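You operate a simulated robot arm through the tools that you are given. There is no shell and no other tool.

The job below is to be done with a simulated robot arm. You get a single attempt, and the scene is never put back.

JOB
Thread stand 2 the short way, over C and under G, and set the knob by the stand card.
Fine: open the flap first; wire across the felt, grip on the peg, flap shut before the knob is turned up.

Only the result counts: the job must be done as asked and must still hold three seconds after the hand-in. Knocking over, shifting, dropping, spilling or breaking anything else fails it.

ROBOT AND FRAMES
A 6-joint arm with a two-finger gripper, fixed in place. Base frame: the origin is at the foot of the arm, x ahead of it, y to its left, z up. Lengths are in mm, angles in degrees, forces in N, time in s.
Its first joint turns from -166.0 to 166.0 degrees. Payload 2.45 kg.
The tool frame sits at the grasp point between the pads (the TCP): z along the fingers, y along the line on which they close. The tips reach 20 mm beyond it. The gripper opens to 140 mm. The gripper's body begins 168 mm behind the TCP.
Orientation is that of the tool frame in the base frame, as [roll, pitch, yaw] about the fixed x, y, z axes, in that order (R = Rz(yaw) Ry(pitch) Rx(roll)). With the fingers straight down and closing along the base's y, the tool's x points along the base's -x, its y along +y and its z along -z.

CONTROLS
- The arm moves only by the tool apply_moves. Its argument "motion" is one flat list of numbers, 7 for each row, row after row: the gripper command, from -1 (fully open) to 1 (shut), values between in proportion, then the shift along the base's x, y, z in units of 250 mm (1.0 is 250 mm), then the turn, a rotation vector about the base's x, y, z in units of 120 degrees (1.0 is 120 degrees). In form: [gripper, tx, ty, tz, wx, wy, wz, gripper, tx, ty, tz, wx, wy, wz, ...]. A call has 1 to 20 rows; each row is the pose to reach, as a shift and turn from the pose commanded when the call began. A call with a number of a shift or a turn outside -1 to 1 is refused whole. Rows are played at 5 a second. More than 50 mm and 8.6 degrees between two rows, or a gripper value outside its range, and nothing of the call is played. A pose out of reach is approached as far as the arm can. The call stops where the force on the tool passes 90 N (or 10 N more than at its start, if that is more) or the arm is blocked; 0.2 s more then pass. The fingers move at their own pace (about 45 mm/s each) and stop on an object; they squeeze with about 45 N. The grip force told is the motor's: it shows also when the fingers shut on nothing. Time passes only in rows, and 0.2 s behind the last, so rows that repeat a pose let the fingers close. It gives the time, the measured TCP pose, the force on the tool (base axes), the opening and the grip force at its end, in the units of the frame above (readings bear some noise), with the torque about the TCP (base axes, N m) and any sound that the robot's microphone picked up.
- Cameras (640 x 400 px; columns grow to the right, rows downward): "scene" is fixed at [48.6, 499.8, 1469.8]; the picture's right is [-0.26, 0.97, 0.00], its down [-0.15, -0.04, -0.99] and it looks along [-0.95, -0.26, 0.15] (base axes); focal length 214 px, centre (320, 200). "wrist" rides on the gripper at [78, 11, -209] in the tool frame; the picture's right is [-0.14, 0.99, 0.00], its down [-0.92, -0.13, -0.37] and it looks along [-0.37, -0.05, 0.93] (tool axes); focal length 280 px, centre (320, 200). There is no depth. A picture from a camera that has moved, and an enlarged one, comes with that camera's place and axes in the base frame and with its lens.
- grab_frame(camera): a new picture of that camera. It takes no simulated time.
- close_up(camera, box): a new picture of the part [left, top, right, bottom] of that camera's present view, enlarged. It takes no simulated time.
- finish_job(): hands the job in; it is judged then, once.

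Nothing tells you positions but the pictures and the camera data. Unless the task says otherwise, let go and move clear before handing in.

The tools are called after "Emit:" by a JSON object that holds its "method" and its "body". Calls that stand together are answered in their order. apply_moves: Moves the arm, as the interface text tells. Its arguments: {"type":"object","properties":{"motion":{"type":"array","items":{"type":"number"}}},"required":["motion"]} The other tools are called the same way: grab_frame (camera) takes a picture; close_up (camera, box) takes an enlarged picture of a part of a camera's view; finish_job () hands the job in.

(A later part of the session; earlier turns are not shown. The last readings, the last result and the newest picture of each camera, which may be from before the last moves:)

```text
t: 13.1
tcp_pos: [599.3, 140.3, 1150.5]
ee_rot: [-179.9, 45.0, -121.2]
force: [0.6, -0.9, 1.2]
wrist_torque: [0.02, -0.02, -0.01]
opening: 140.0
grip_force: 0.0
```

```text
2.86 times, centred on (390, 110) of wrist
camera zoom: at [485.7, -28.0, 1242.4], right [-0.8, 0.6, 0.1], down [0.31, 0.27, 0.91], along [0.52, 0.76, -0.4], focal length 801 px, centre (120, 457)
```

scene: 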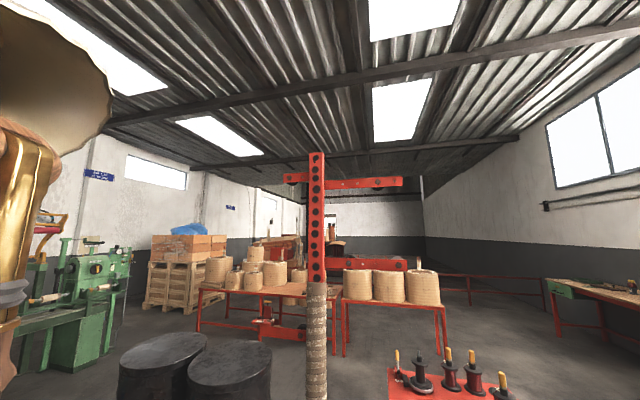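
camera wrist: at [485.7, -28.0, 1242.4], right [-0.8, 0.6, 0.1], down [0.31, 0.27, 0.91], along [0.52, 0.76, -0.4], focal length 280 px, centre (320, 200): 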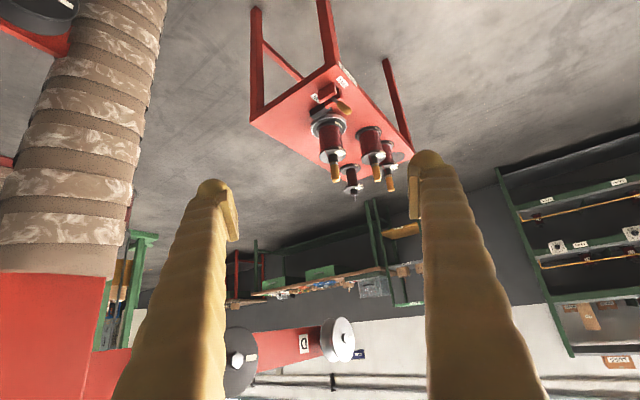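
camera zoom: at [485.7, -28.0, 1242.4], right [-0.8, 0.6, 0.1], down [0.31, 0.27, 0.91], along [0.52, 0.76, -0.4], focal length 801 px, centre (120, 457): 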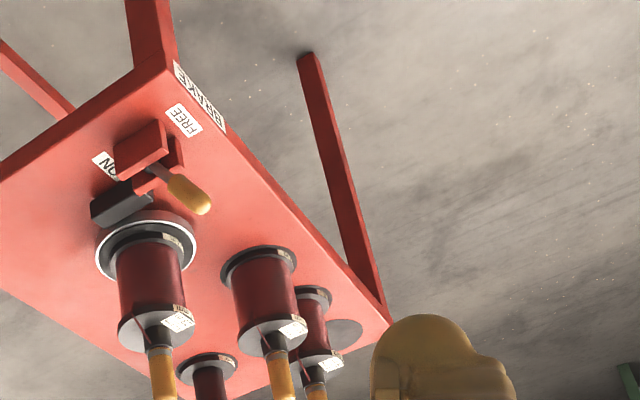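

Emit:
{"method": "close_up", "body": {"camera": "wrist", "box": [300, 70, 400, 200]}}

Emit:
{"method": "close_up", "body": {"camera": "wrist", "box": [310, 110, 370, 200]}}

Emit:
{"method": "close_up", "body": {"camera": "wrist", "box": [210, 290, 380, 400]}}

```text
3.08 times, centred on (350, 135) of wrist
camera zoom: at [485.7, -28.0, 1242.4], right [-0.8, 0.6, 0.1], down [0.31, 0.27, 0.91], along [0.52, 0.76, -0.4], focal length 863 px, centre (228, 400)
```

zoom: 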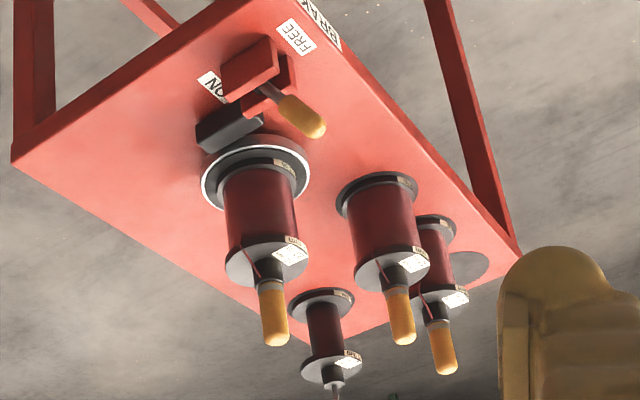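

```text
4.44 times, centred on (340, 155) of wrist
camera zoom: at [485.7, -28.0, 1242.4], right [-0.8, 0.6, 0.1], down [0.31, 0.27, 0.91], along [0.52, 0.76, -0.4], focal length 1246 px, centre (231, 400)
```

zoom: 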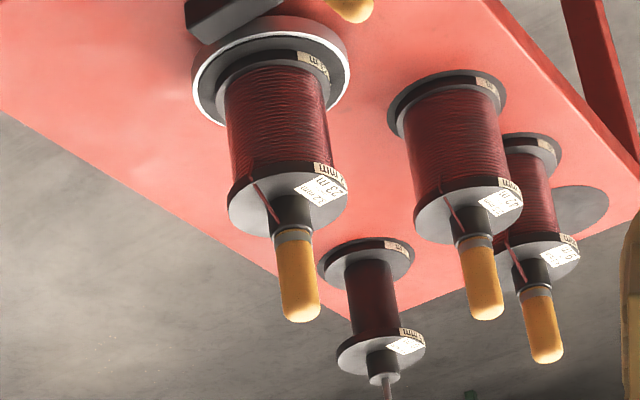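

```text
3.64 times, centred on (295, 345) of wrist
camera zoom: at [485.7, -28.0, 1242.4], right [-0.8, 0.6, 0.1], down [0.31, 0.27, 0.91], along [0.52, 0.76, -0.4], focal length 1020 px, centre (411, -327)
```

zoom: 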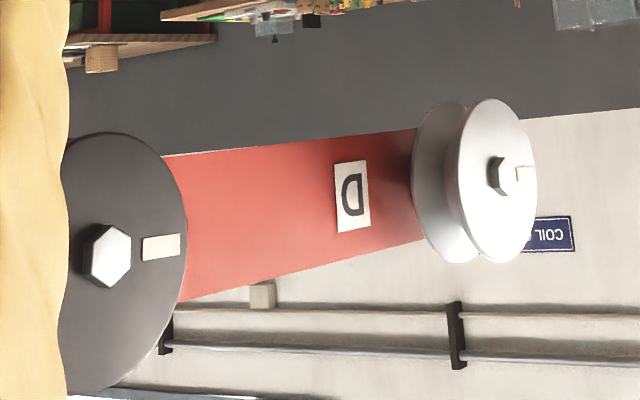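

The mounted spool's grip stands at about (890, 661), z 767–833, roughly 1109 mm out, so I'll have to take it with the tool lying horizontal; the knob's front is near (821, -288, 808). First the flap: I'll swing back in front of the tension box and bring the tool horizontal.

Emit:
{"method": "apply_moves", "body": {"motion": [-1, 0, -0.137, -0.017, 0, 0, -0.07, -1, 0, -0.274, -0.034, 0, 0, -0.14, -1, 0, -0.411, -0.051, 0, 0, -0.21, -1, 0, -0.548, -0.069, 0, 0, -0.28, -1, 0, -0.685, -0.086, 0, 0, -0.35, -1, 0, -0.822, -0.103, 0, 0, -0.42, -1, 0, -0.96, -0.12, 0, 0, -0.49]}}

Emit:
{"method": "apply_moves", "body": {"motion": [-1, 0.067, -0.127, -0.08, 0, -0.0625, 0, -1, 0.135, -0.253, -0.16, 0, -0.125, 0, -1, 0.202, -0.38, -0.24, 0, -0.1875, 0, -1, 0.269, -0.507, -0.32, 0, -0.25, 0, -1, 0.337, -0.633, -0.4, 0, -0.3125, 0, -1, 0.404, -0.76, -0.48, 0, -0.375, 0, -1, 0.404, -0.76, -0.48, 0, -0.375, 0]}}

Emit:
{"method": "grab_frame", "body": {"camera": "wrist"}}

```text
t: 14.7
tcp_pos: [601.2, -88.1, 1117.1]
ee_rot: [179.9, 44.8, -179.2]
force: [-0.2, 0.0, 0.4]
wrist_torque: [0.02, -0.03, 0.02]
opening: 139.9
grip_force: 0.1
```

```text
t: 16.3
tcp_pos: [699.6, -293.6, 1018.6]
ee_rot: [114.0, 88.5, 114.3]
force: [-0.1, 0.4, 0.5]
wrist_torque: [0.01, -0.02, 0.01]
opening: 140.2
grip_force: 0.1
out of reach, approached as far as the arm can: row 3, 4, 5, 6, 7
```

```text
taken
camera wrist: at [489.9, -282.0, 943.4], right [0.0, 0.99, 0.16], down [-0.36, -0.15, 0.92], along [0.93, -0.06, 0.35], focal length 280 px, centre (320, 200)
```

wrist: 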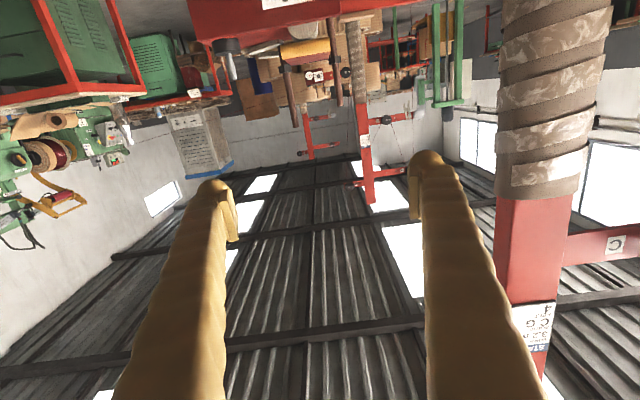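

The tool is nearly horizontal, though slightly out of reach this close in, so I'll move forward a little while rolling 90° so the fingers can close above and below the flap's handle bar.

Emit:
{"method": "apply_moves", "body": {"motion": [-1, 0.04, 0, 0, 0.068, 0, 0, -1, 0.08, 0, 0, 0.136, 0, 0, -1, 0.12, 0, 0, 0.204, 0, 0, -1, 0.16, 0, 0, 0.272, 0, 0, -1, 0.2, 0, 0, 0.341, 0, 0, -1, 0.23, 0, 0, 0.409, 0, 0, -1, 0.23, 0, 0, 0.477, 0, 0, -1, 0.23, 0, 0, 0.545, 0, 0, -1, 0.23, 0, 0, 0.613, 0, 0, -1, 0.23, 0, 0, 0.682, 0, 0, -1, 0.23, 0, 0, 0.75, 0, 0, -1, 0.23, 0, 0, 0.75, 0, 0]}}

Emit:
{"method": "grab_frame", "body": {"camera": "wrist"}}

```text
t: 18.9
tcp_pos: [757.4, -293.5, 1020.0]
ee_rot: [90.0, -0.1, 90.1]
force: [0.5, 0.1, -0.3]
wrist_torque: [0.01, -0.03, 0.04]
opening: 140.3
grip_force: 0.0
```

```text
taken
camera wrist: at [548.7, -215.5, 1030.2], right [0.0, -0.14, 0.99], down [-0.37, -0.92, -0.13], along [0.93, -0.36, -0.05], focal length 280 px, centre (320, 200)
```

wrist: 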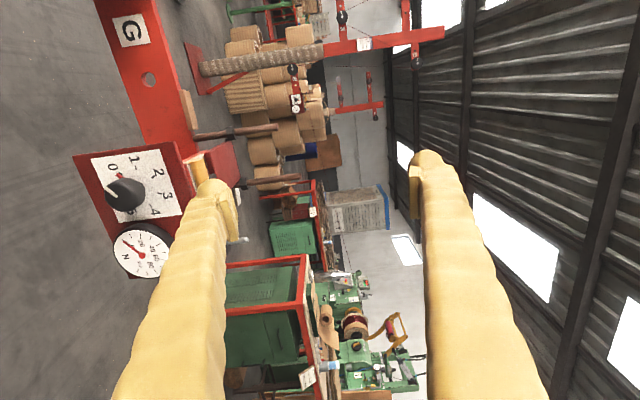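

The tool now points straight along +x with the fingers closing vertically. I'll lower to the handle's height, still well in front of it, and check alignment.

Emit:
{"method": "apply_moves", "body": {"motion": [-0.2, 0, 0.004, -0.121, 0, 0, 0, -0.2, 0, 0.008, -0.242, 0, 0, 0, -0.2, 0, 0.012, -0.363, 0, 0, 0, -0.2, 0, 0.014, -0.484, 0, 0, 0, -0.2, 0, 0.014, -0.484, 0, 0, 0]}}

Emit:
{"method": "grab_frame", "body": {"camera": "wrist"}}

Emit:
{"method": "close_up", "body": {"camera": "wrist", "box": [220, 100, 420, 300]}}

```text
t: 20.1
tcp_pos: [760.4, -292.3, 899.1]
ee_rot: [89.9, 0.0, 90.1]
force: [0.3, 0.3, -0.3]
wrist_torque: [0.02, 0.04, -0.03]
opening: 84.0
grip_force: 0.1
```

```text
taken
camera wrist: at [550.8, -213.4, 909.9], right [0.0, -0.14, 0.99], down [-0.37, -0.92, -0.13], along [0.93, -0.36, -0.05], focal length 280 px, centre (320, 200)
```

wrist: 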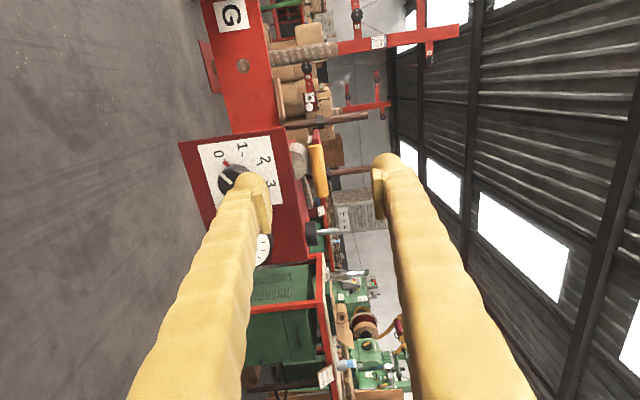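

```text
2.00 times, centred on (320, 200) of wrist
camera zoom: at [550.8, -213.4, 909.9], right [0.0, -0.14, 0.99], down [-0.37, -0.92, -0.13], along [0.93, -0.36, -0.05], focal length 561 px, centre (320, 200)
```

zoom: 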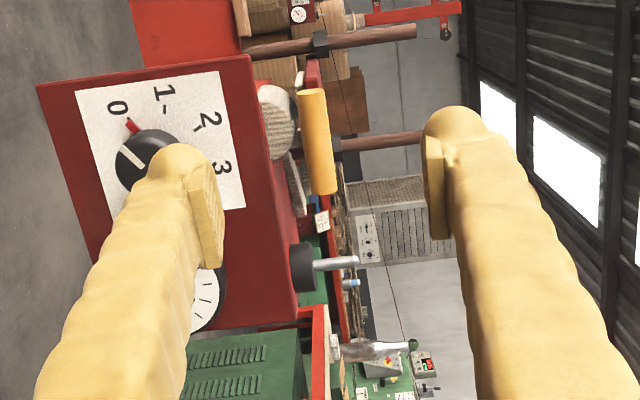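

The handle bar is centred between the pads: it spans y -263 to -316 at z≈899, x≈823. I'll move in so it sits just past the TCP and close on it.

Emit:
{"method": "apply_moves", "body": {"motion": [-0.2, 0.07, 0.008, 0, 0, 0, 0, -0.2, 0.14, 0.008, 0, 0, 0, 0, -0.2, 0.212, 0.008, 0, 0, 0, 0, -0.2, 0.212, 0.008, 0, 0, 0, 0]}}

Emit:
{"method": "apply_moves", "body": {"motion": [1, 0, 0, 0, 0, 0, 0, 1, 0, 0, 0, 0, 0, 0, 1, 0, 0, 0, 0, 0, 0, 1, 0, 0, 0, 0, 0, 0, 1, 0, 0, 0, 0, 0, 0, 1, 0, 0, 0, 0, 0, 0]}}

Emit:
{"method": "close_up", "body": {"camera": "wrist", "box": [220, 100, 420, 300]}}

```text
t: 21.1
tcp_pos: [810.7, -289.3, 899.4]
ee_rot: [89.9, 0.0, 90.0]
force: [0.8, -0.4, 0.5]
wrist_torque: [0.01, 0.01, -0.01]
opening: 84.1
grip_force: 0.1
```

```text
t: 22.5
tcp_pos: [811.5, -288.4, 899.2]
ee_rot: [90.1, 0.0, 90.1]
force: [3.7, 0.2, -2.1]
wrist_torque: [-0.75, 0.07, -0.01]
opening: 12.0
grip_force: 38.2
```

```text
2.00 times, centred on (320, 200) of wrist
camera zoom: at [602.4, -210.8, 909.5], right [0.0, -0.14, 0.99], down [-0.37, -0.92, -0.13], along [0.93, -0.36, -0.05], focal length 561 px, centre (320, 200)
```

zoom: 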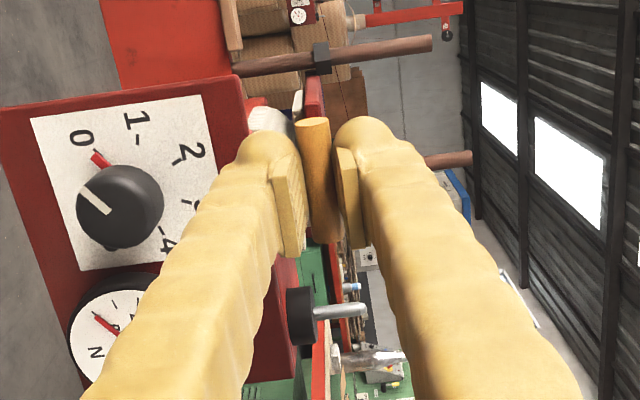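

The fingers hold the 12 mm bar. I'll start swinging the flap up on its hinge arc, turning the tool with it, first 30°.

Emit:
{"method": "apply_moves", "body": {"motion": [1, 0.0022, 0, 0.0641, 0, 0.0625, 0, 1, 0.0128, 0, 0.1273, 0, 0.125, 0, 1, 0.0315, 0, 0.1887, 0, 0.1875, 0, 1, 0.058, 0, 0.247, 0, 0.25, 0, 1, 0.058, 0, 0.247, 0, 0.25, 0]}}

Emit:
{"method": "close_up", "body": {"camera": "wrist", "box": [220, 50, 460, 250]}}

```text
t: 23.7
tcp_pos: [824.2, -287.7, 961.4]
ee_rot: [120.1, 0.0, 89.9]
force: [-20.8, -11.2, 12.5]
wrist_torque: [-0.37, -0.03, -0.4]
opening: 10.1
grip_force: 38.0
```

```text
2.00 times, centred on (340, 150) of wrist
camera zoom: at [650.3, -209.3, 1075.1], right [0.5, -0.14, 0.86], down [-0.38, -0.92, 0.07], along [0.78, -0.36, -0.51], focal length 561 px, centre (280, 300)
```

zoom: 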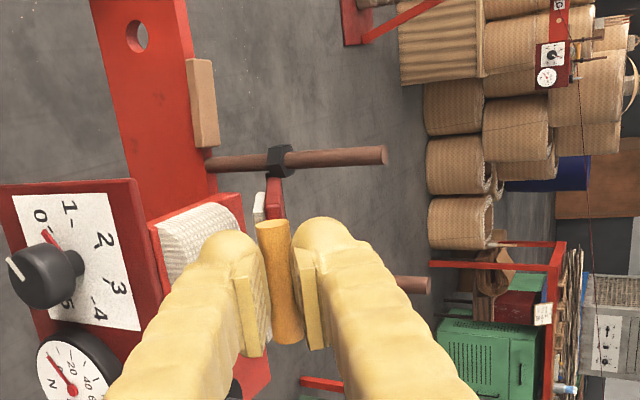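

The flap has started to open; there is about 24 N of radial load, so I'll slacken the grip slightly to cage the bar instead of clamping it and continue the arc.

Emit:
{"method": "apply_moves", "body": {"motion": [0.78, 0, 0, 0, 0, 0, 0, 0.78, 0, 0, 0, 0, 0, 0]}}

Emit:
{"method": "close_up", "body": {"camera": "wrist", "box": [220, 50, 460, 250]}}

```text
t: 24.3
tcp_pos: [825.7, -288.3, 960.7]
ee_rot: [120.0, -0.1, 90.1]
force: [-0.1, 0.1, 0.3]
wrist_torque: [0.0, 0.02, 0.01]
opening: 15.7
grip_force: 0.6
```

```text
2.00 times, centred on (340, 150) of wrist
camera zoom: at [650.7, -209.1, 1074.3], right [0.5, -0.14, 0.86], down [-0.38, -0.92, 0.07], along [0.78, -0.36, -0.51], focal length 561 px, centre (280, 300)
```

zoom: 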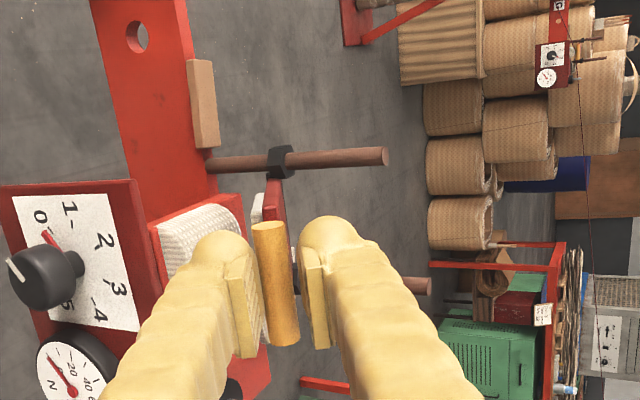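

Emit:
{"method": "apply_moves", "body": {"motion": [0.78, 0.034, 0, 0.0544, 0, 0.0625, 0, 0.78, 0.0747, 0, 0.1039, 0, 0.125, 0, 0.78, 0.1216, 0, 0.1477, 0, 0.1875, 0, 0.78, 0.1738, 0, 0.185, 0, 0.25, 0, 0.78, 0.1738, 0, 0.185, 0, 0.25, 0]}}

Emit:
{"method": "close_up", "body": {"camera": "wrist", "box": [220, 50, 460, 250]}}

```text
t: 25.5
tcp_pos: [869.7, -286.1, 1006.4]
ee_rot: [149.8, -0.3, 89.7]
force: [-1.3, -0.8, -0.5]
wrist_torque: [0.04, -0.15, 0.04]
opening: 15.8
grip_force: 0.2
```

```text
2.00 times, centred on (340, 150) of wrist
camera zoom: at [775.4, -209.9, 1193.1], right [0.86, -0.15, 0.5], down [-0.3, -0.92, 0.25], along [0.42, -0.36, -0.83], focal length 561 px, centre (280, 300)
```

zoom: 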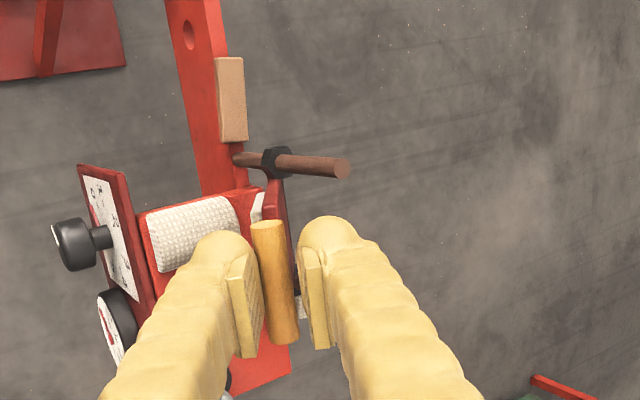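

The flap follows freely to 60°. I'll carry it on to 90° and then a little past.

Emit:
{"method": "apply_moves", "body": {"motion": [0.78, 0.0566, 0, 0.0302, 0, 0.0625, 0, 0.78, 0.1167, 0, 0.0526, 0, 0.125, 0, 0.78, 0.1791, 0, 0.067, 0, 0.1875, 0, 0.78, 0.243, 0, 0.0732, 0, 0.25, 0, 0.78, 0.243, 0, 0.0732, 0, 0.25, 0]}}

Emit:
{"method": "grab_frame", "body": {"camera": "wrist"}}

```text
t: 26.7
tcp_pos: [929.3, -288.2, 1022.8]
ee_rot: [-179.9, 0.0, 90.0]
force: [1.3, 0.5, -0.1]
wrist_torque: [-0.01, -0.02, 0.03]
opening: 15.5
grip_force: 0.3
```

```text
taken
camera wrist: at [940.9, -210.3, 1233.1], right [0.99, -0.14, 0.0], down [-0.13, -0.92, 0.37], along [-0.05, -0.36, -0.93], focal length 280 px, centre (320, 200)
```

wrist: 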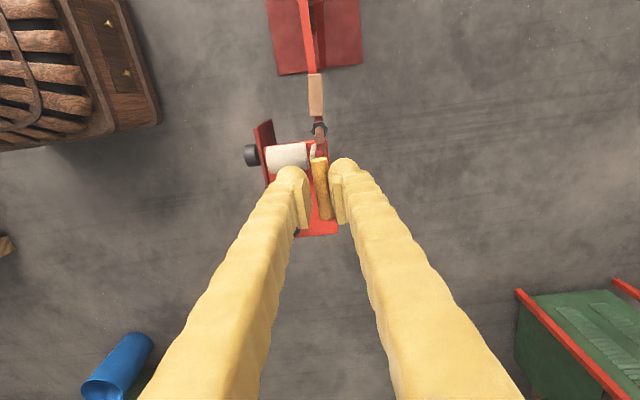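

Tool is straight down with the flap upright. I'll nudge it about 10° past vertical and feel for a stop.

Emit:
{"method": "apply_moves", "body": {"motion": [0.78, 0.032, 0, 0, 0, 0.03, 0, 0.78, 0.064, 0, -0.002, 0, 0.0625, 0, 0.78, 0.064, 0, -0.002, 0, 0.0625, 0]}}

Emit:
{"method": "close_up", "body": {"camera": "wrist", "box": [240, 90, 400, 250]}}

```text
t: 27.5
tcp_pos: [944.2, -288.2, 1023.3]
ee_rot: [-172.5, 0.0, 89.9]
force: [-8.2, -0.5, 1.2]
wrist_torque: [-0.01, 0.12, 0.1]
opening: 21.0
grip_force: 3.7
```

```text
2.50 times, centred on (320, 170) of wrist
camera zoom: at [983.6, -210.7, 1228.6], right [0.98, -0.14, -0.13], down [-0.08, -0.92, 0.38], along [-0.17, -0.36, -0.92], focal length 701 px, centre (320, 275)
```

zoom: 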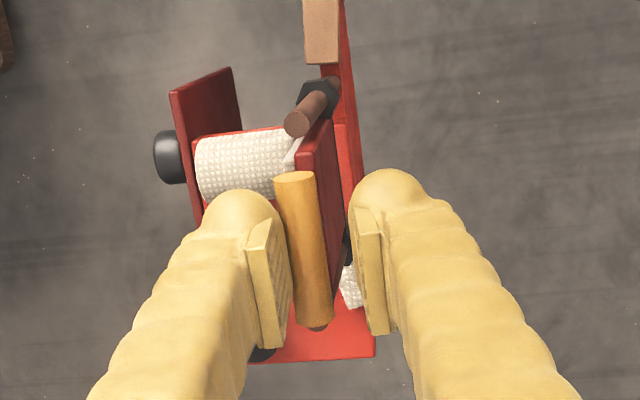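

The flap has met its stop just past vertical (about 8 N on the front finger). I'll ease back a few millimetres, open the fingers moderately, and see whether it stays up.

Emit:
{"method": "apply_moves", "body": {"motion": [0.78, -0.02, 0, 0.0, 0, -0.03, 0, 0.5, -0.03, 0, 0.002, 0, -0.0625, 0, 0.3, -0.03, 0, 0.002, 0, -0.0625, 0, 0.3, -0.03, 0, 0.002, 0, -0.0625, 0, 0.3, -0.03, 0, 0.002, 0, -0.0625, 0]}}

Emit:
{"method": "close_up", "body": {"camera": "wrist", "box": [240, 90, 400, 250]}}

```text
t: 28.7
tcp_pos: [937.8, -288.7, 1025.0]
ee_rot: [-180.0, 0.1, 90.0]
force: [-0.3, -0.3, -0.5]
wrist_torque: [-0.04, -0.01, 0.0]
opening: 48.8
grip_force: 0.1
```

```text
2.50 times, centred on (320, 170) of wrist
camera zoom: at [949.4, -210.5, 1232.8], right [0.99, -0.14, 0.0], down [-0.13, -0.92, 0.37], along [-0.05, -0.36, -0.93], focal length 701 px, centre (320, 275)
```

zoom: 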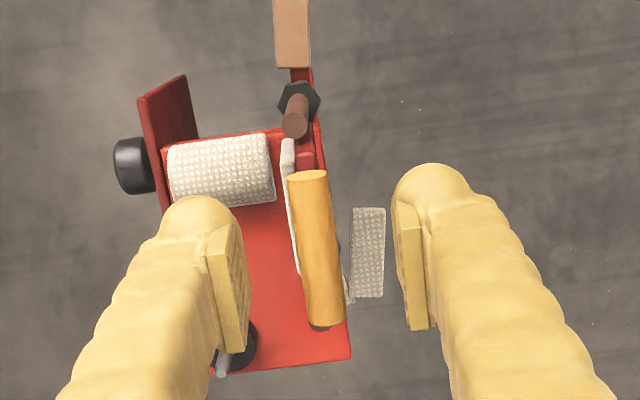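

The flap stands on its own, bar near x≈938. I'll rise clear and confirm it stays open.

Emit:
{"method": "apply_moves", "body": {"motion": [0.3, 0, 0, 0.16, 0, 0, 0, 0.3, 0, 0, 0.32, 0, 0, 0, -0.2, 0, 0, 0.48, 0, 0, 0, -0.6, -0.1, 0, 0.6, 0, 0, 0, -1, -0.25, 0, 0.6, 0, 0, 0, -1, -0.4, 0, 0.6, 0, 0, 0, -1, -0.5, 0, 0.6, 0, 0, 0]}}

Emit:
{"method": "grab_frame", "body": {"camera": "wrist"}}

Emit:
{"method": "close_up", "body": {"camera": "wrist", "box": [300, 60, 480, 220]}}

```text
t: 30.3
tcp_pos: [812.2, -289.8, 1173.8]
ee_rot: [-179.9, -0.1, 90.0]
force: [1.4, 0.4, 0.0]
wrist_torque: [0.02, 0.05, 0.02]
opening: 140.0
grip_force: 0.1
```

```text
taken
camera wrist: at [824.4, -211.6, 1382.5], right [0.99, -0.14, 0.0], down [-0.13, -0.92, 0.37], along [-0.05, -0.36, -0.93], focal length 280 px, centre (320, 200)
```

wrist: 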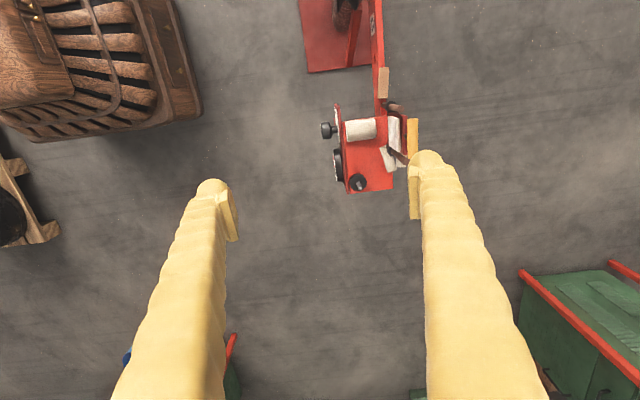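

```text
2.50 times, centred on (390, 140) of wrist
camera zoom: at [824.4, -211.6, 1382.5], right [0.99, -0.14, 0.0], down [-0.13, -0.92, 0.37], along [-0.05, -0.36, -0.93], focal length 701 px, centre (145, 350)
```

zoom: 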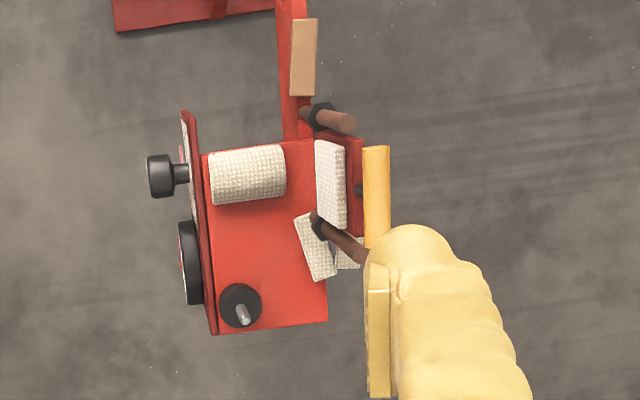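

The flap stays open, and from above I can see the felt block (x≈858–911, y≈-266 to -306) and the peg at (871, -383). Now I'll turn the tool back, lay it horizontal, and travel to the spool table for the grip.

Emit:
{"method": "apply_moves", "body": {"motion": [-1, -0.033, 0.065, 0, 0, 0, 0.068, -1, -0.067, 0.131, 0, 0, 0, 0.136, -1, -0.1, 0.196, 0, 0, 0, 0.2045, -1, -0.134, 0.262, 0, 0, 0, 0.2727, -1, -0.167, 0.327, 0, 0, 0, 0.341, -1, -0.2, 0.393, 0, 0, 0, 0.409, -1, -0.234, 0.458, 0, 0, 0, 0.477, -1, -0.267, 0.524, 0, 0, 0, 0.5455, -1, -0.3, 0.589, 0, 0, 0, 0.6136, -1, -0.334, 0.655, 0, 0, 0, 0.682, -1, -0.368, 0.72, 0, 0, 0, 0.75, -1, -0.368, 0.72, 0, 0, 0, 0.75]}}

Emit:
{"method": "apply_moves", "body": {"motion": [-1, 0.015, 0.091, -0.036, 0, -0.068, 0, -1, 0.03, 0.182, -0.073, 0, -0.136, 0, -1, 0.044, 0.273, -0.109, 0, -0.2045, 0, -1, 0.058, 0.364, -0.145, 0, -0.2727, 0, -1, 0.073, 0.455, -0.182, 0, -0.341, 0, -1, 0.087, 0.545, -0.218, 0, -0.409, 0, -1, 0.102, 0.636, -0.255, 0, -0.477, 0, -1, 0.116, 0.727, -0.291, 0, -0.5455, 0, -1, 0.131, 0.818, -0.327, 0, -0.6136, 0, -1, 0.145, 0.909, -0.364, 0, -0.682, 0, -1, 0.16, 1.0, -0.4, 0, -0.75, 0, -1, 0.16, 1.0, -0.4, 0, -0.75, 0]}}

Emit:
{"method": "grab_frame", "body": {"camera": "wrist"}}

```text
t: 32.9
tcp_pos: [720.4, -107.5, 1173.7]
ee_rot: [-180.0, 0.0, -179.9]
force: [0.1, -0.6, -0.1]
wrist_torque: [0.0, 0.02, -0.02]
opening: 140.2
grip_force: 0.0
```

```text
t: 35.5
tcp_pos: [767.5, 143.5, 1075.4]
ee_rot: [162.9, 89.9, 163.0]
force: [-0.1, -0.2, 0.2]
wrist_torque: [0.02, 0.01, 0.0]
opening: 140.0
grip_force: 0.0
out of reach, approached as far as the arm can: row 6, 7, 11, 12
```

```text
taken
camera wrist: at [559.6, 154.9, 997.2], right [0.0, 0.99, 0.14], down [-0.37, -0.13, 0.92], along [0.93, -0.05, 0.36], focal length 280 px, centre (320, 200)
```

wrist: 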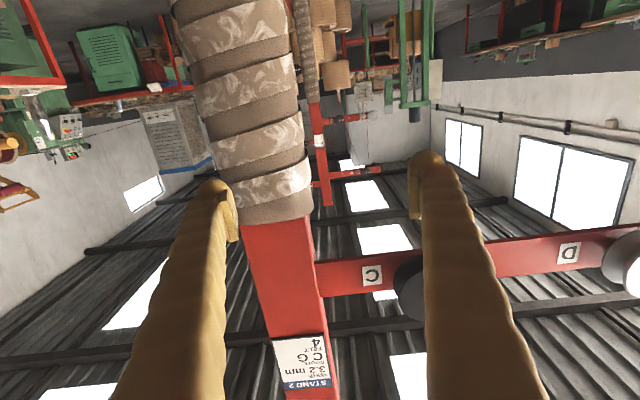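

The tool lies horizontal with the stand 2 card in view. I'll go on toward the spool table in two steps.

Emit:
{"method": "apply_moves", "body": {"motion": [-1, 0, 0.17, -0.1, 0, 0, 0, -1, 0, 0.34, -0.2, 0, 0, 0, -1, 0, 0.51, -0.3, 0, 0, 0, -1, 0, 0.68, -0.4, 0, 0, 0, -1, 0, 0.85, -0.5, 0, 0, 0, -1, 0, 1.0, -0.6, 0, 0, 0, -1, 0, 1.0, -0.6, 0, 0, 0]}}

Emit:
{"method": "grab_frame", "body": {"camera": "wrist"}}

```text
t: 37.1
tcp_pos: [767.9, 394.1, 924.6]
ee_rot: [154.4, 90.0, 154.3]
force: [-0.6, -0.2, -0.1]
wrist_torque: [0.02, 0.0, 0.01]
opening: 140.1
grip_force: 0.1
```

```text
taken
camera wrist: at [560.3, 405.3, 846.2], right [0.0, 0.99, 0.14], down [-0.37, -0.13, 0.92], along [0.93, -0.05, 0.36], focal length 280 px, centre (320, 200)
```

wrist: 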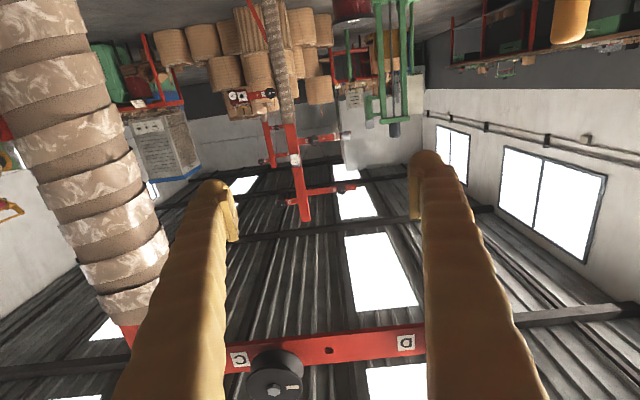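

Emit:
{"method": "apply_moves", "body": {"motion": [-1, 0, 0.18, -0.08, 0, 0, 0, -1, 0, 0.36, -0.16, 0, 0, 0, -1, 0, 0.54, -0.24, 0, 0, 0, -1, 0, 0.72, -0.32, 0, 0, 0, -1, 0, 0.9, -0.4, 0, 0, 0, -1, 0, 1.0, -0.46, 0, 0, 0, -1, 0, 1.0, -0.46, 0, 0, 0]}}

Emit:
{"method": "grab_frame", "body": {"camera": "wrist"}}

Emit:
{"method": "close_up", "body": {"camera": "wrist", "box": [220, 80, 440, 280]}}

```text
t: 38.7
tcp_pos: [767.7, 644.2, 810.7]
ee_rot: [-172.0, 90.0, -172.0]
force: [-0.1, 0.0, -0.1]
wrist_torque: [0.02, 0.0, 0.01]
opening: 139.8
grip_force: 0.0
```

```text
taken
camera wrist: at [559.5, 654.8, 732.6], right [0.0, 0.99, 0.14], down [-0.37, -0.13, 0.92], along [0.93, -0.05, 0.36], focal length 280 px, centre (320, 200)
```

wrist: 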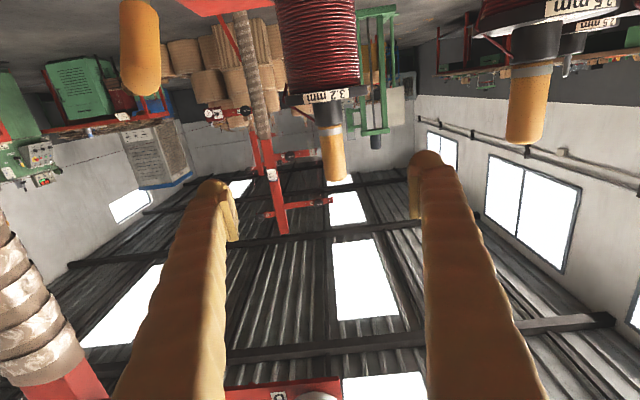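

```text
2.00 times, centred on (330, 180) of wrist
camera zoom: at [559.5, 654.8, 732.6], right [0.0, 0.99, 0.14], down [-0.37, -0.13, 0.92], along [0.93, -0.05, 0.36], focal length 561 px, centre (300, 240)
```

zoom: 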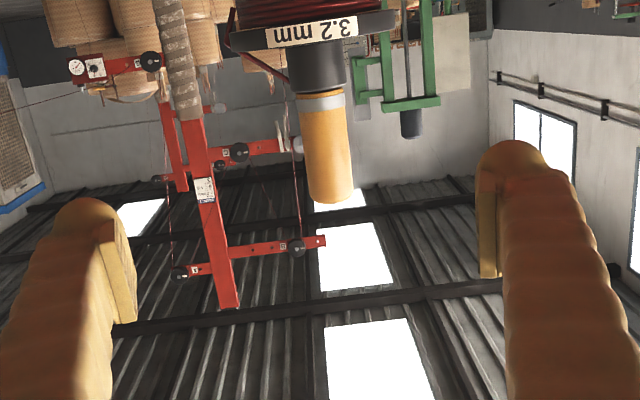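

I can read "3.2 mm" on the mounted spool's flange and see its grip straight ahead: centred at (890, 659), ferrule at z≈774, tip at z≈836. I'll line up and move the fingers around it, then close.

Emit:
{"method": "apply_moves", "body": {"motion": [-0.15, 0.0, 0.03, -0.006, 0, 0, 0, -0.15, 0.0, 0.061, -0.011, 0, 0, 0, -0.15, 0.12, 0.061, -0.011, 0, 0, 0, -0.15, 0.24, 0.061, -0.011, 0, 0, 0, -0.15, 0.36, 0.061, -0.011, 0, 0, 0, -0.15, 0.45, 0.061, -0.011, 0, 0, 0, -0.15, 0.45, 0.061, -0.011, 0, 0, 0]}}

Emit:
{"method": "grab_frame", "body": {"camera": "wrist"}}

Emit:
{"method": "close_up", "body": {"camera": "wrist", "box": [240, 80, 400, 240]}}

```text
t: 40.3
tcp_pos: [879.2, 659.8, 808.3]
ee_rot: [-35.6, 90.0, -35.6]
force: [0.6, -0.2, -0.4]
wrist_torque: [0.01, 0.02, 0.01]
opening: 80.6
grip_force: 0.0
```

```text
taken
camera wrist: at [671.7, 670.4, 729.6], right [0.0, 0.99, 0.14], down [-0.37, -0.13, 0.92], along [0.93, -0.05, 0.36], focal length 280 px, centre (320, 200)
```

wrist: 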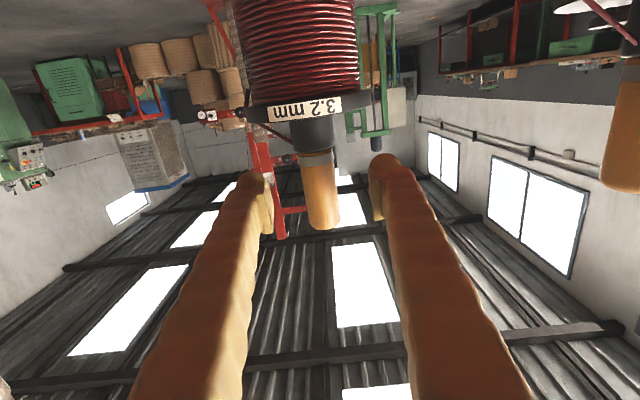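

```text
2.50 times, centred on (320, 160) of wrist
camera zoom: at [671.7, 670.4, 729.6], right [0.0, 0.99, 0.14], down [-0.37, -0.13, 0.92], along [0.93, -0.05, 0.36], focal length 701 px, centre (320, 300)
```

zoom: 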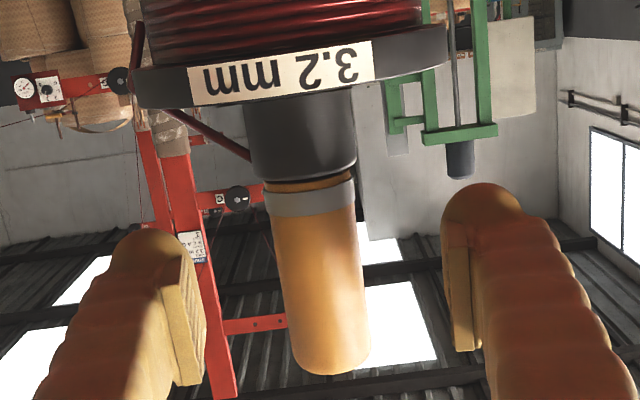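

The grip is centred between the pads. Closing on it now.

Emit:
{"method": "apply_moves", "body": {"motion": [1, 0, 0, 0, 0, 0, 0, 1, 0, 0, 0, 0, 0, 0, 1, 0, 0, 0, 0, 0, 0, 1, 0, 0, 0, 0, 0, 0, 1, 0, 0, 0, 0, 0, 0, 1, 0, 0, 0, 0, 0, 0]}}

Emit:
{"method": "close_up", "body": {"camera": "wrist", "box": [240, 80, 400, 240]}}

```text
t: 41.7
tcp_pos: [879.4, 660.8, 808.1]
ee_rot: [167.9, 89.9, 167.9]
force: [-0.1, 0.0, 0.4]
wrist_torque: [0.01, 0.0, 0.01]
opening: 24.3
grip_force: 44.6
```

```text
2.50 times, centred on (320, 160) of wrist
camera zoom: at [671.5, 670.3, 729.4], right [0.0, 0.99, 0.14], down [-0.37, -0.13, 0.92], along [0.93, -0.05, 0.36], focal length 701 px, centre (320, 300)
```

zoom: 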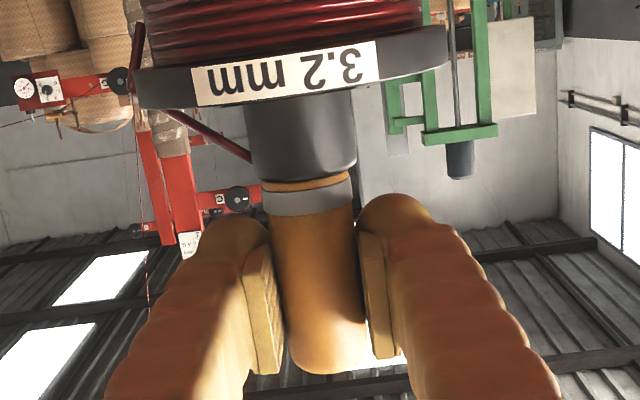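

The grip is held (24 mm, 45 N). I'll lift it straight up off the hub pin by 90 mm and check.

Emit:
{"method": "apply_moves", "body": {"motion": [1, 0, 0, 0.04, 0, 0, 0, 1, 0, 0, 0.09, 0, 0, 0, 1, 0, 0, 0.14, 0, 0, 0, 1, 0, 0, 0.2, 0, 0, 0, 1, 0, 0, 0.28, 0, 0, 0, 1, 0, 0, 0.36, 0, 0, 0, 1, 0, 0, 0.36, 0, 0, 0]}}

Emit:
{"method": "grab_frame", "body": {"camera": "wrist"}}

Emit:
{"method": "close_up", "body": {"camera": "wrist", "box": [220, 0, 420, 240]}}

```text
t: 43.3
tcp_pos: [880.2, 660.2, 897.8]
ee_rot: [-170.4, 89.9, -170.2]
force: [0.5, -0.2, -1.6]
wrist_torque: [0.0, 0.01, -0.01]
opening: 24.3
grip_force: 44.6
```

```text
taken
camera wrist: at [671.2, 670.7, 820.5], right [0.0, 0.99, 0.14], down [-0.37, -0.13, 0.92], along [0.93, -0.05, 0.36], focal length 280 px, centre (320, 200)
```

wrist: 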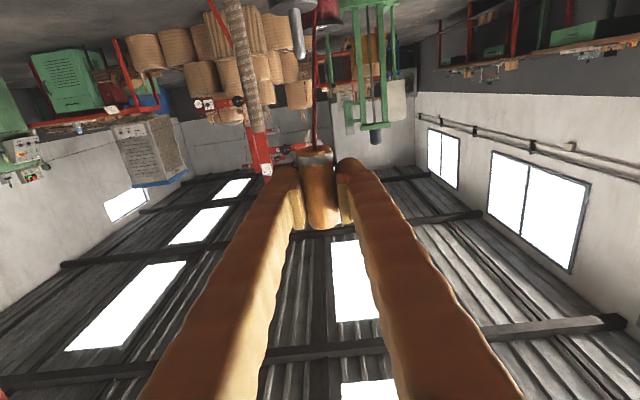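

```text
1.67 times, centred on (320, 120) of wrist
camera zoom: at [671.2, 670.7, 820.5], right [0.0, 0.99, 0.14], down [-0.37, -0.13, 0.92], along [0.93, -0.05, 0.36], focal length 467 px, centre (320, 333)
```

zoom: 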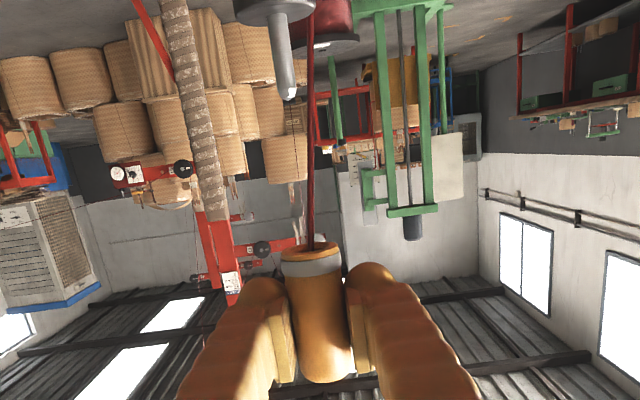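

The grip came off the pin with the red wire following freely at under 2 N. Wheel D works out at (866, 561, 1279), between the spool and C, so I'll keep the wire below D: move sideways low to y≈420, then up between C and D in front of the wheels.

Emit:
{"method": "apply_moves", "body": {"motion": [1, -0.04, -0.16, 0.05, 0, 0, 0, 1, -0.08, -0.32, 0.1, 0, 0, 0, 1, -0.12, -0.48, 0.15, 0, 0, 0, 1, -0.16, -0.64, 0.2, 0, 0, 0, 1, -0.2, -0.8, 0.25, 0, 0, 0, 1, -0.24, -0.96, 0.3, 0, 0, 0, 1, -0.24, -0.96, 0.3, 0, 0, 0]}}

Emit:
{"method": "grab_frame", "body": {"camera": "wrist"}}

```text
t: 44.9
tcp_pos: [819.6, 419.5, 971.7]
ee_rot: [168.7, 89.9, 168.7]
force: [0.5, 2.2, -1.3]
wrist_torque: [0.04, -0.02, 0.0]
opening: 24.4
grip_force: 45.1
```

```text
taken
camera wrist: at [610.7, 430.4, 894.5], right [0.0, 0.99, 0.14], down [-0.37, -0.13, 0.92], along [0.93, -0.05, 0.36], focal length 280 px, centre (320, 200)
```

wrist: 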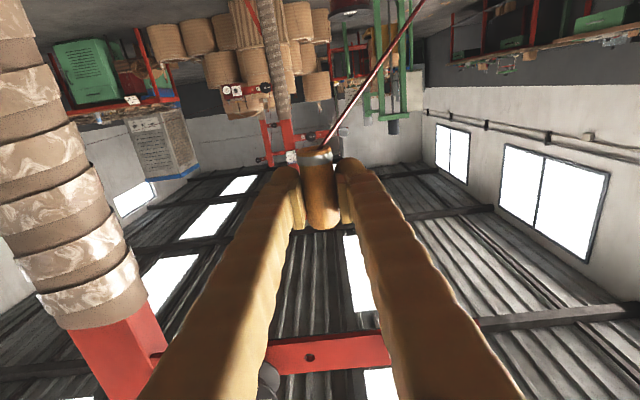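

Wire trails cleanly back to the spool with about 2.5 N. Now straight up between C and D, in front of the wheels.

Emit:
{"method": "apply_moves", "body": {"motion": [1, 0, 0, 0.17, 0, 0, 0, 1, 0, 0, 0.34, 0, 0, 0, 1, 0, 0, 0.51, 0, 0, 0, 1, 0, 0, 0.68, 0, 0, 0, 1, 0, 0, 0.85, 0, 0, 0, 1, 0, 0, 1.0, 0, 0, 0]}}

Emit:
{"method": "apply_moves", "body": {"motion": [1, 0, 0, 0.16, 0, 0, 0, 1, 0, 0, 0.32, 0, 0, 0, 1, 0, 0, 0.48, 0, 0, 0, 1, 0, 0, 0.64, 0, 0, 0, 1, 0, 0, 0.8, 0, 0, 0, 1, 0, 0, 0.8, 0, 0, 0]}}

Emit:
{"method": "grab_frame", "body": {"camera": "wrist"}}

```text
t: 46.3
tcp_pos: [819.2, 420.8, 1221.4]
ee_rot: [-14.4, 90.0, -14.2]
force: [-0.4, 0.9, -1.0]
wrist_torque: [0.02, 0.01, 0.02]
opening: 24.1
grip_force: 45.2
```

```text
t: 47.7
tcp_pos: [818.5, 417.4, 1423.7]
ee_rot: [1.5, 90.0, 1.5]
force: [0.6, 0.0, -1.8]
wrist_torque: [0.01, -0.01, 0.02]
opening: 24.3
grip_force: 44.6
```

```text
taken
camera wrist: at [610.2, 428.2, 1345.4], right [0.0, 0.99, 0.14], down [-0.37, -0.13, 0.92], along [0.93, -0.05, 0.36], focal length 280 px, centre (320, 200)
```

wrist: 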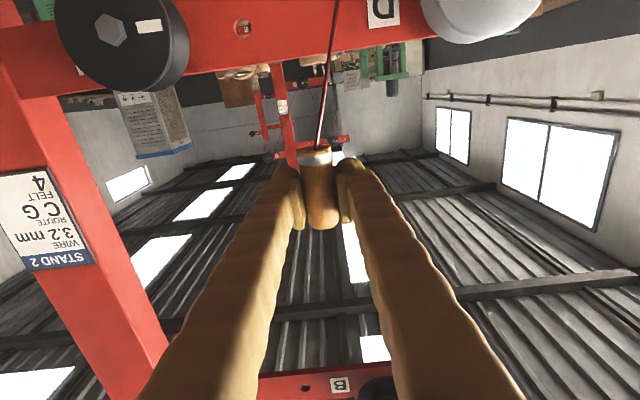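

I'm above the C/D bar (its top is about z 1313), with the wire hanging between C and D, below D. Now I bring the grip over the groove plane (x≈890) and sweep across above C.

Emit:
{"method": "apply_moves", "body": {"motion": [1, 0.12, 0, 0, 0, 0, 0, 1, 0.246, 0, 0, 0, 0, 0, 1, 0.246, -0.16, 0, 0, 0, 0, 1, 0.246, -0.32, 0, 0, 0, 0, 1, 0.246, -0.42, 0, 0, 0, 0, 1, 0.246, -0.42, 0, 0, 0, 0]}}

Emit:
{"method": "grab_frame", "body": {"camera": "wrist"}}

Emit:
{"method": "close_up", "body": {"camera": "wrist", "box": [200, 0, 420, 220]}}

```text
t: 49.1
tcp_pos: [882.0, 314.1, 1423.2]
ee_rot: [-8.2, 90.0, -8.2]
force: [-0.5, 1.1, -1.8]
wrist_torque: [0.0, 0.03, 0.0]
opening: 24.2
grip_force: 44.8
```

```text
taken
camera wrist: at [672.1, 325.1, 1346.1], right [0.0, 0.99, 0.14], down [-0.37, -0.13, 0.92], along [0.93, -0.05, 0.36], focal length 280 px, centre (320, 200)
```

wrist: 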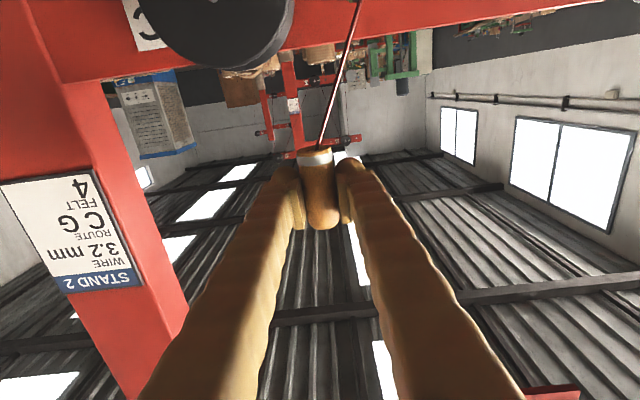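

```text
1.82 times, centred on (310, 110) of wrist
camera zoom: at [672.1, 325.1, 1346.1], right [0.0, 0.99, 0.14], down [-0.37, -0.13, 0.92], along [0.93, -0.05, 0.36], focal length 510 px, centre (338, 364)
```

zoom: 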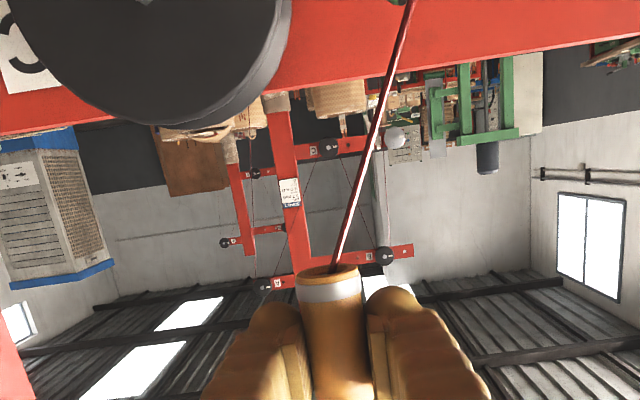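

Wire is now just to the right of C, in front of the bar. Continuing across so it lays over C.

Emit:
{"method": "apply_moves", "body": {"motion": [1, -0.01, -0.15, 0, 0, 0, 0, 1, -0.012, -0.3, 0, 0, 0, 0, 1, -0.012, -0.45, 0, 0, 0, 0, 1, -0.012, -0.6, 0, 0, 0, 0, 1, -0.012, -0.64, 0, 0, 0, 0, 1, -0.012, -0.64, 0, 0, 0, 0]}}

Emit:
{"method": "grab_frame", "body": {"camera": "wrist"}}

Emit:
{"method": "close_up", "body": {"camera": "wrist", "box": [250, 0, 470, 200]}}

```text
t: 50.5
tcp_pos: [879.6, 155.1, 1422.9]
ee_rot: [167.3, 89.9, 167.2]
force: [-0.5, 1.3, -1.5]
wrist_torque: [0.01, 0.01, 0.0]
opening: 24.1
grip_force: 45.7
```

```text
taken
camera wrist: at [670.9, 166.5, 1345.0], right [0.0, 0.99, 0.14], down [-0.37, -0.13, 0.92], along [0.93, -0.05, 0.36], focal length 280 px, centre (320, 200)
```

wrist: 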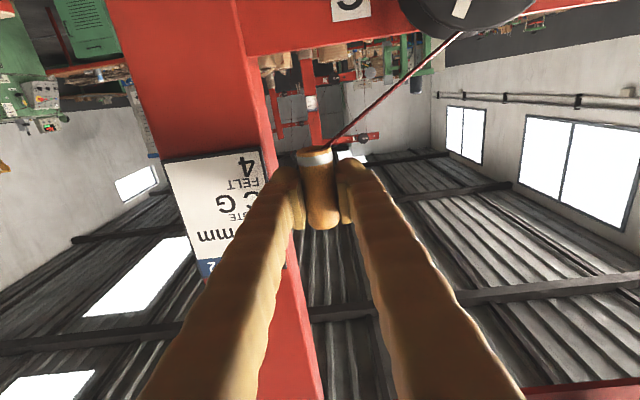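

```text
2.00 times, centred on (360, 100) of wrist
camera zoom: at [670.9, 166.5, 1345.0], right [0.0, 0.99, 0.14], down [-0.37, -0.13, 0.92], along [0.93, -0.05, 0.36], focal length 561 px, centre (240, 400)
```

zoom: 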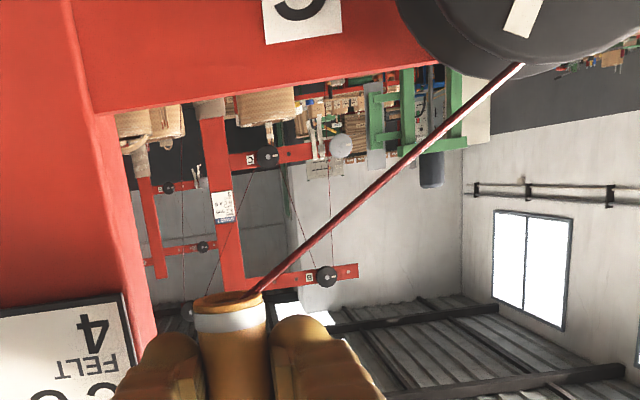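

The wire enters C's groove between the flanges, so it is over C. Next I back off slightly and come down on the -y side, in front of the post, keeping well to the right of G.

Emit:
{"method": "apply_moves", "body": {"motion": [1, -0.07, -0.02, 0, 0, 0, 0, 1, -0.08, -0.06, -0.18, 0, 0, 0, 1, -0.088, -0.1, -0.36, 0, 0, 0, 1, -0.1, -0.14, -0.54, 0, 0, 0, 1, -0.1, -0.18, -0.72, 0, 0, 0, 1, -0.1, -0.2, -0.9, 0, 0, 0, 1, -0.1, -0.2, -1.0, 0, 0, 0]}}

Emit:
{"method": "grab_frame", "body": {"camera": "wrist"}}

```text
t: 52.1
tcp_pos: [854.5, 104.0, 1172.5]
ee_rot: [116.3, 89.9, 116.3]
force: [-0.1, 1.3, 0.4]
wrist_torque: [0.02, -0.02, -0.01]
opening: 24.2
grip_force: 45.4
```

```text
taken
camera wrist: at [645.6, 115.8, 1094.7], right [0.0, 0.99, 0.14], down [-0.37, -0.13, 0.92], along [0.93, -0.05, 0.36], focal length 280 px, centre (320, 200)
```

wrist: 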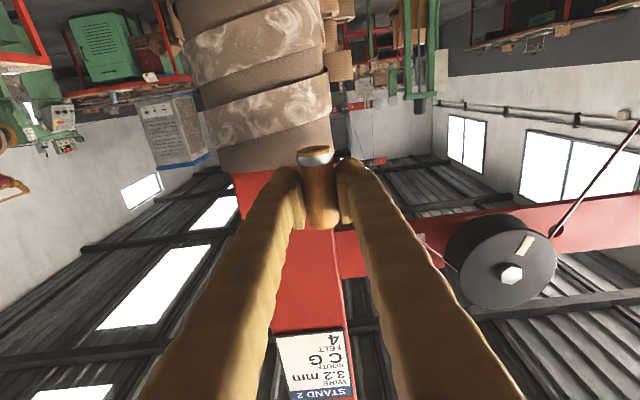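

The wire wraps over the top of C in its groove and comes down to the hand. Continuing down in front of the post.

Emit:
{"method": "apply_moves", "body": {"motion": [1, 0, 0, -0.19, 0, 0, 0, 1, 0, 0, -0.38, 0, 0, 0, 1, 0, -0.01, -0.57, 0, 0, 0, 1, 0, -0.02, -0.76, 0, 0, 0, 1, 0, -0.03, -0.95, 0, 0, 0, 1, 0, -0.03, -1.0, 0, 0, 0]}}

Emit:
{"method": "apply_moves", "body": {"motion": [1, 0, 0, -0.19, 0, 0, 0, 1, 0, -0.02, -0.38, 0, 0, 0, 1, 0, -0.05, -0.57, 0, 0, 0, 1, 0, -0.1, -0.76, 0, 0, 0, 1, 0, -0.15, -0.95, 0, 0, 0, 1, 0, -0.15, -1.0, 0, 0, 0]}}

Emit:
{"method": "grab_frame", "body": {"camera": "wrist"}}

```text
t: 53.5
tcp_pos: [854.2, 97.1, 923.9]
ee_rot: [165.3, 89.9, 165.3]
force: [0.0, 1.1, 0.8]
wrist_torque: [0.01, -0.01, -0.04]
opening: 24.3
grip_force: 44.9
```

```text
t: 54.9
tcp_pos: [853.0, 60.8, 673.0]
ee_rot: [-50.1, 90.0, -50.1]
force: [0.0, -0.4, 1.7]
wrist_torque: [0.01, -0.02, 0.0]
opening: 24.1
grip_force: 44.8
```

```text
taken
camera wrist: at [645.8, 71.5, 593.9], right [0.0, 0.99, 0.14], down [-0.37, -0.13, 0.92], along [0.93, -0.05, 0.36], focal length 280 px, centre (320, 200)
```

wrist: 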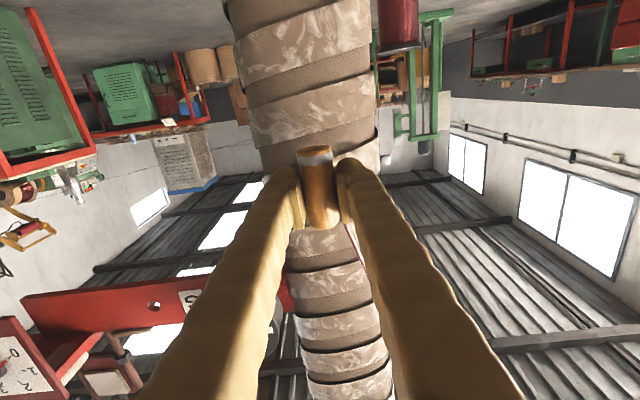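

Still clear of the post with light wire load. Now down to z≈560 and across to y≈-130, below and right of G.

Emit:
{"method": "apply_moves", "body": {"motion": [1, 0, -0.08, -0.16, 0, 0, 0, 1, 0, -0.16, -0.32, 0, 0, 0, 1, 0, -0.28, -0.45, 0, 0, 0, 1, 0, -0.44, -0.45, 0, 0, 0, 1, 0, -0.6, -0.45, 0, 0, 0, 1, 0, -0.76, -0.45, 0, 0, 0, 1, 0, -0.76, -0.45, 0, 0, 0]}}

Emit:
{"method": "grab_frame", "body": {"camera": "wrist"}}

Emit:
{"method": "close_up", "body": {"camera": "wrist", "box": [270, 120, 510, 330]}}

```text
t: 56.5
tcp_pos: [852.5, -129.9, 560.9]
ee_rot: [168.3, 90.0, 168.4]
force: [-0.3, 1.3, 1.6]
wrist_torque: [0.03, -0.04, 0.02]
opening: 24.0
grip_force: 45.0
```

```text
taken
camera wrist: at [644.3, -119.8, 482.9], right [0.0, 0.99, 0.14], down [-0.37, -0.13, 0.92], along [0.93, -0.05, 0.36], focal length 280 px, centre (320, 200)
```

wrist: 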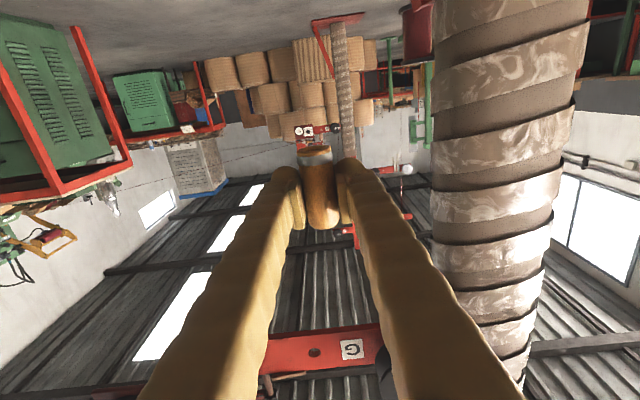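

```text
1.90 times, centred on (390, 225) of wrist
camera zoom: at [644.3, -119.8, 482.9], right [0.0, 0.99, 0.14], down [-0.37, -0.13, 0.92], along [0.93, -0.05, 0.36], focal length 534 px, centre (187, 152)
```

zoom: 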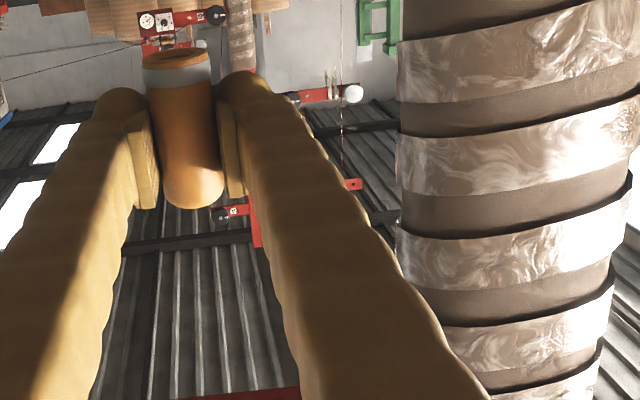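

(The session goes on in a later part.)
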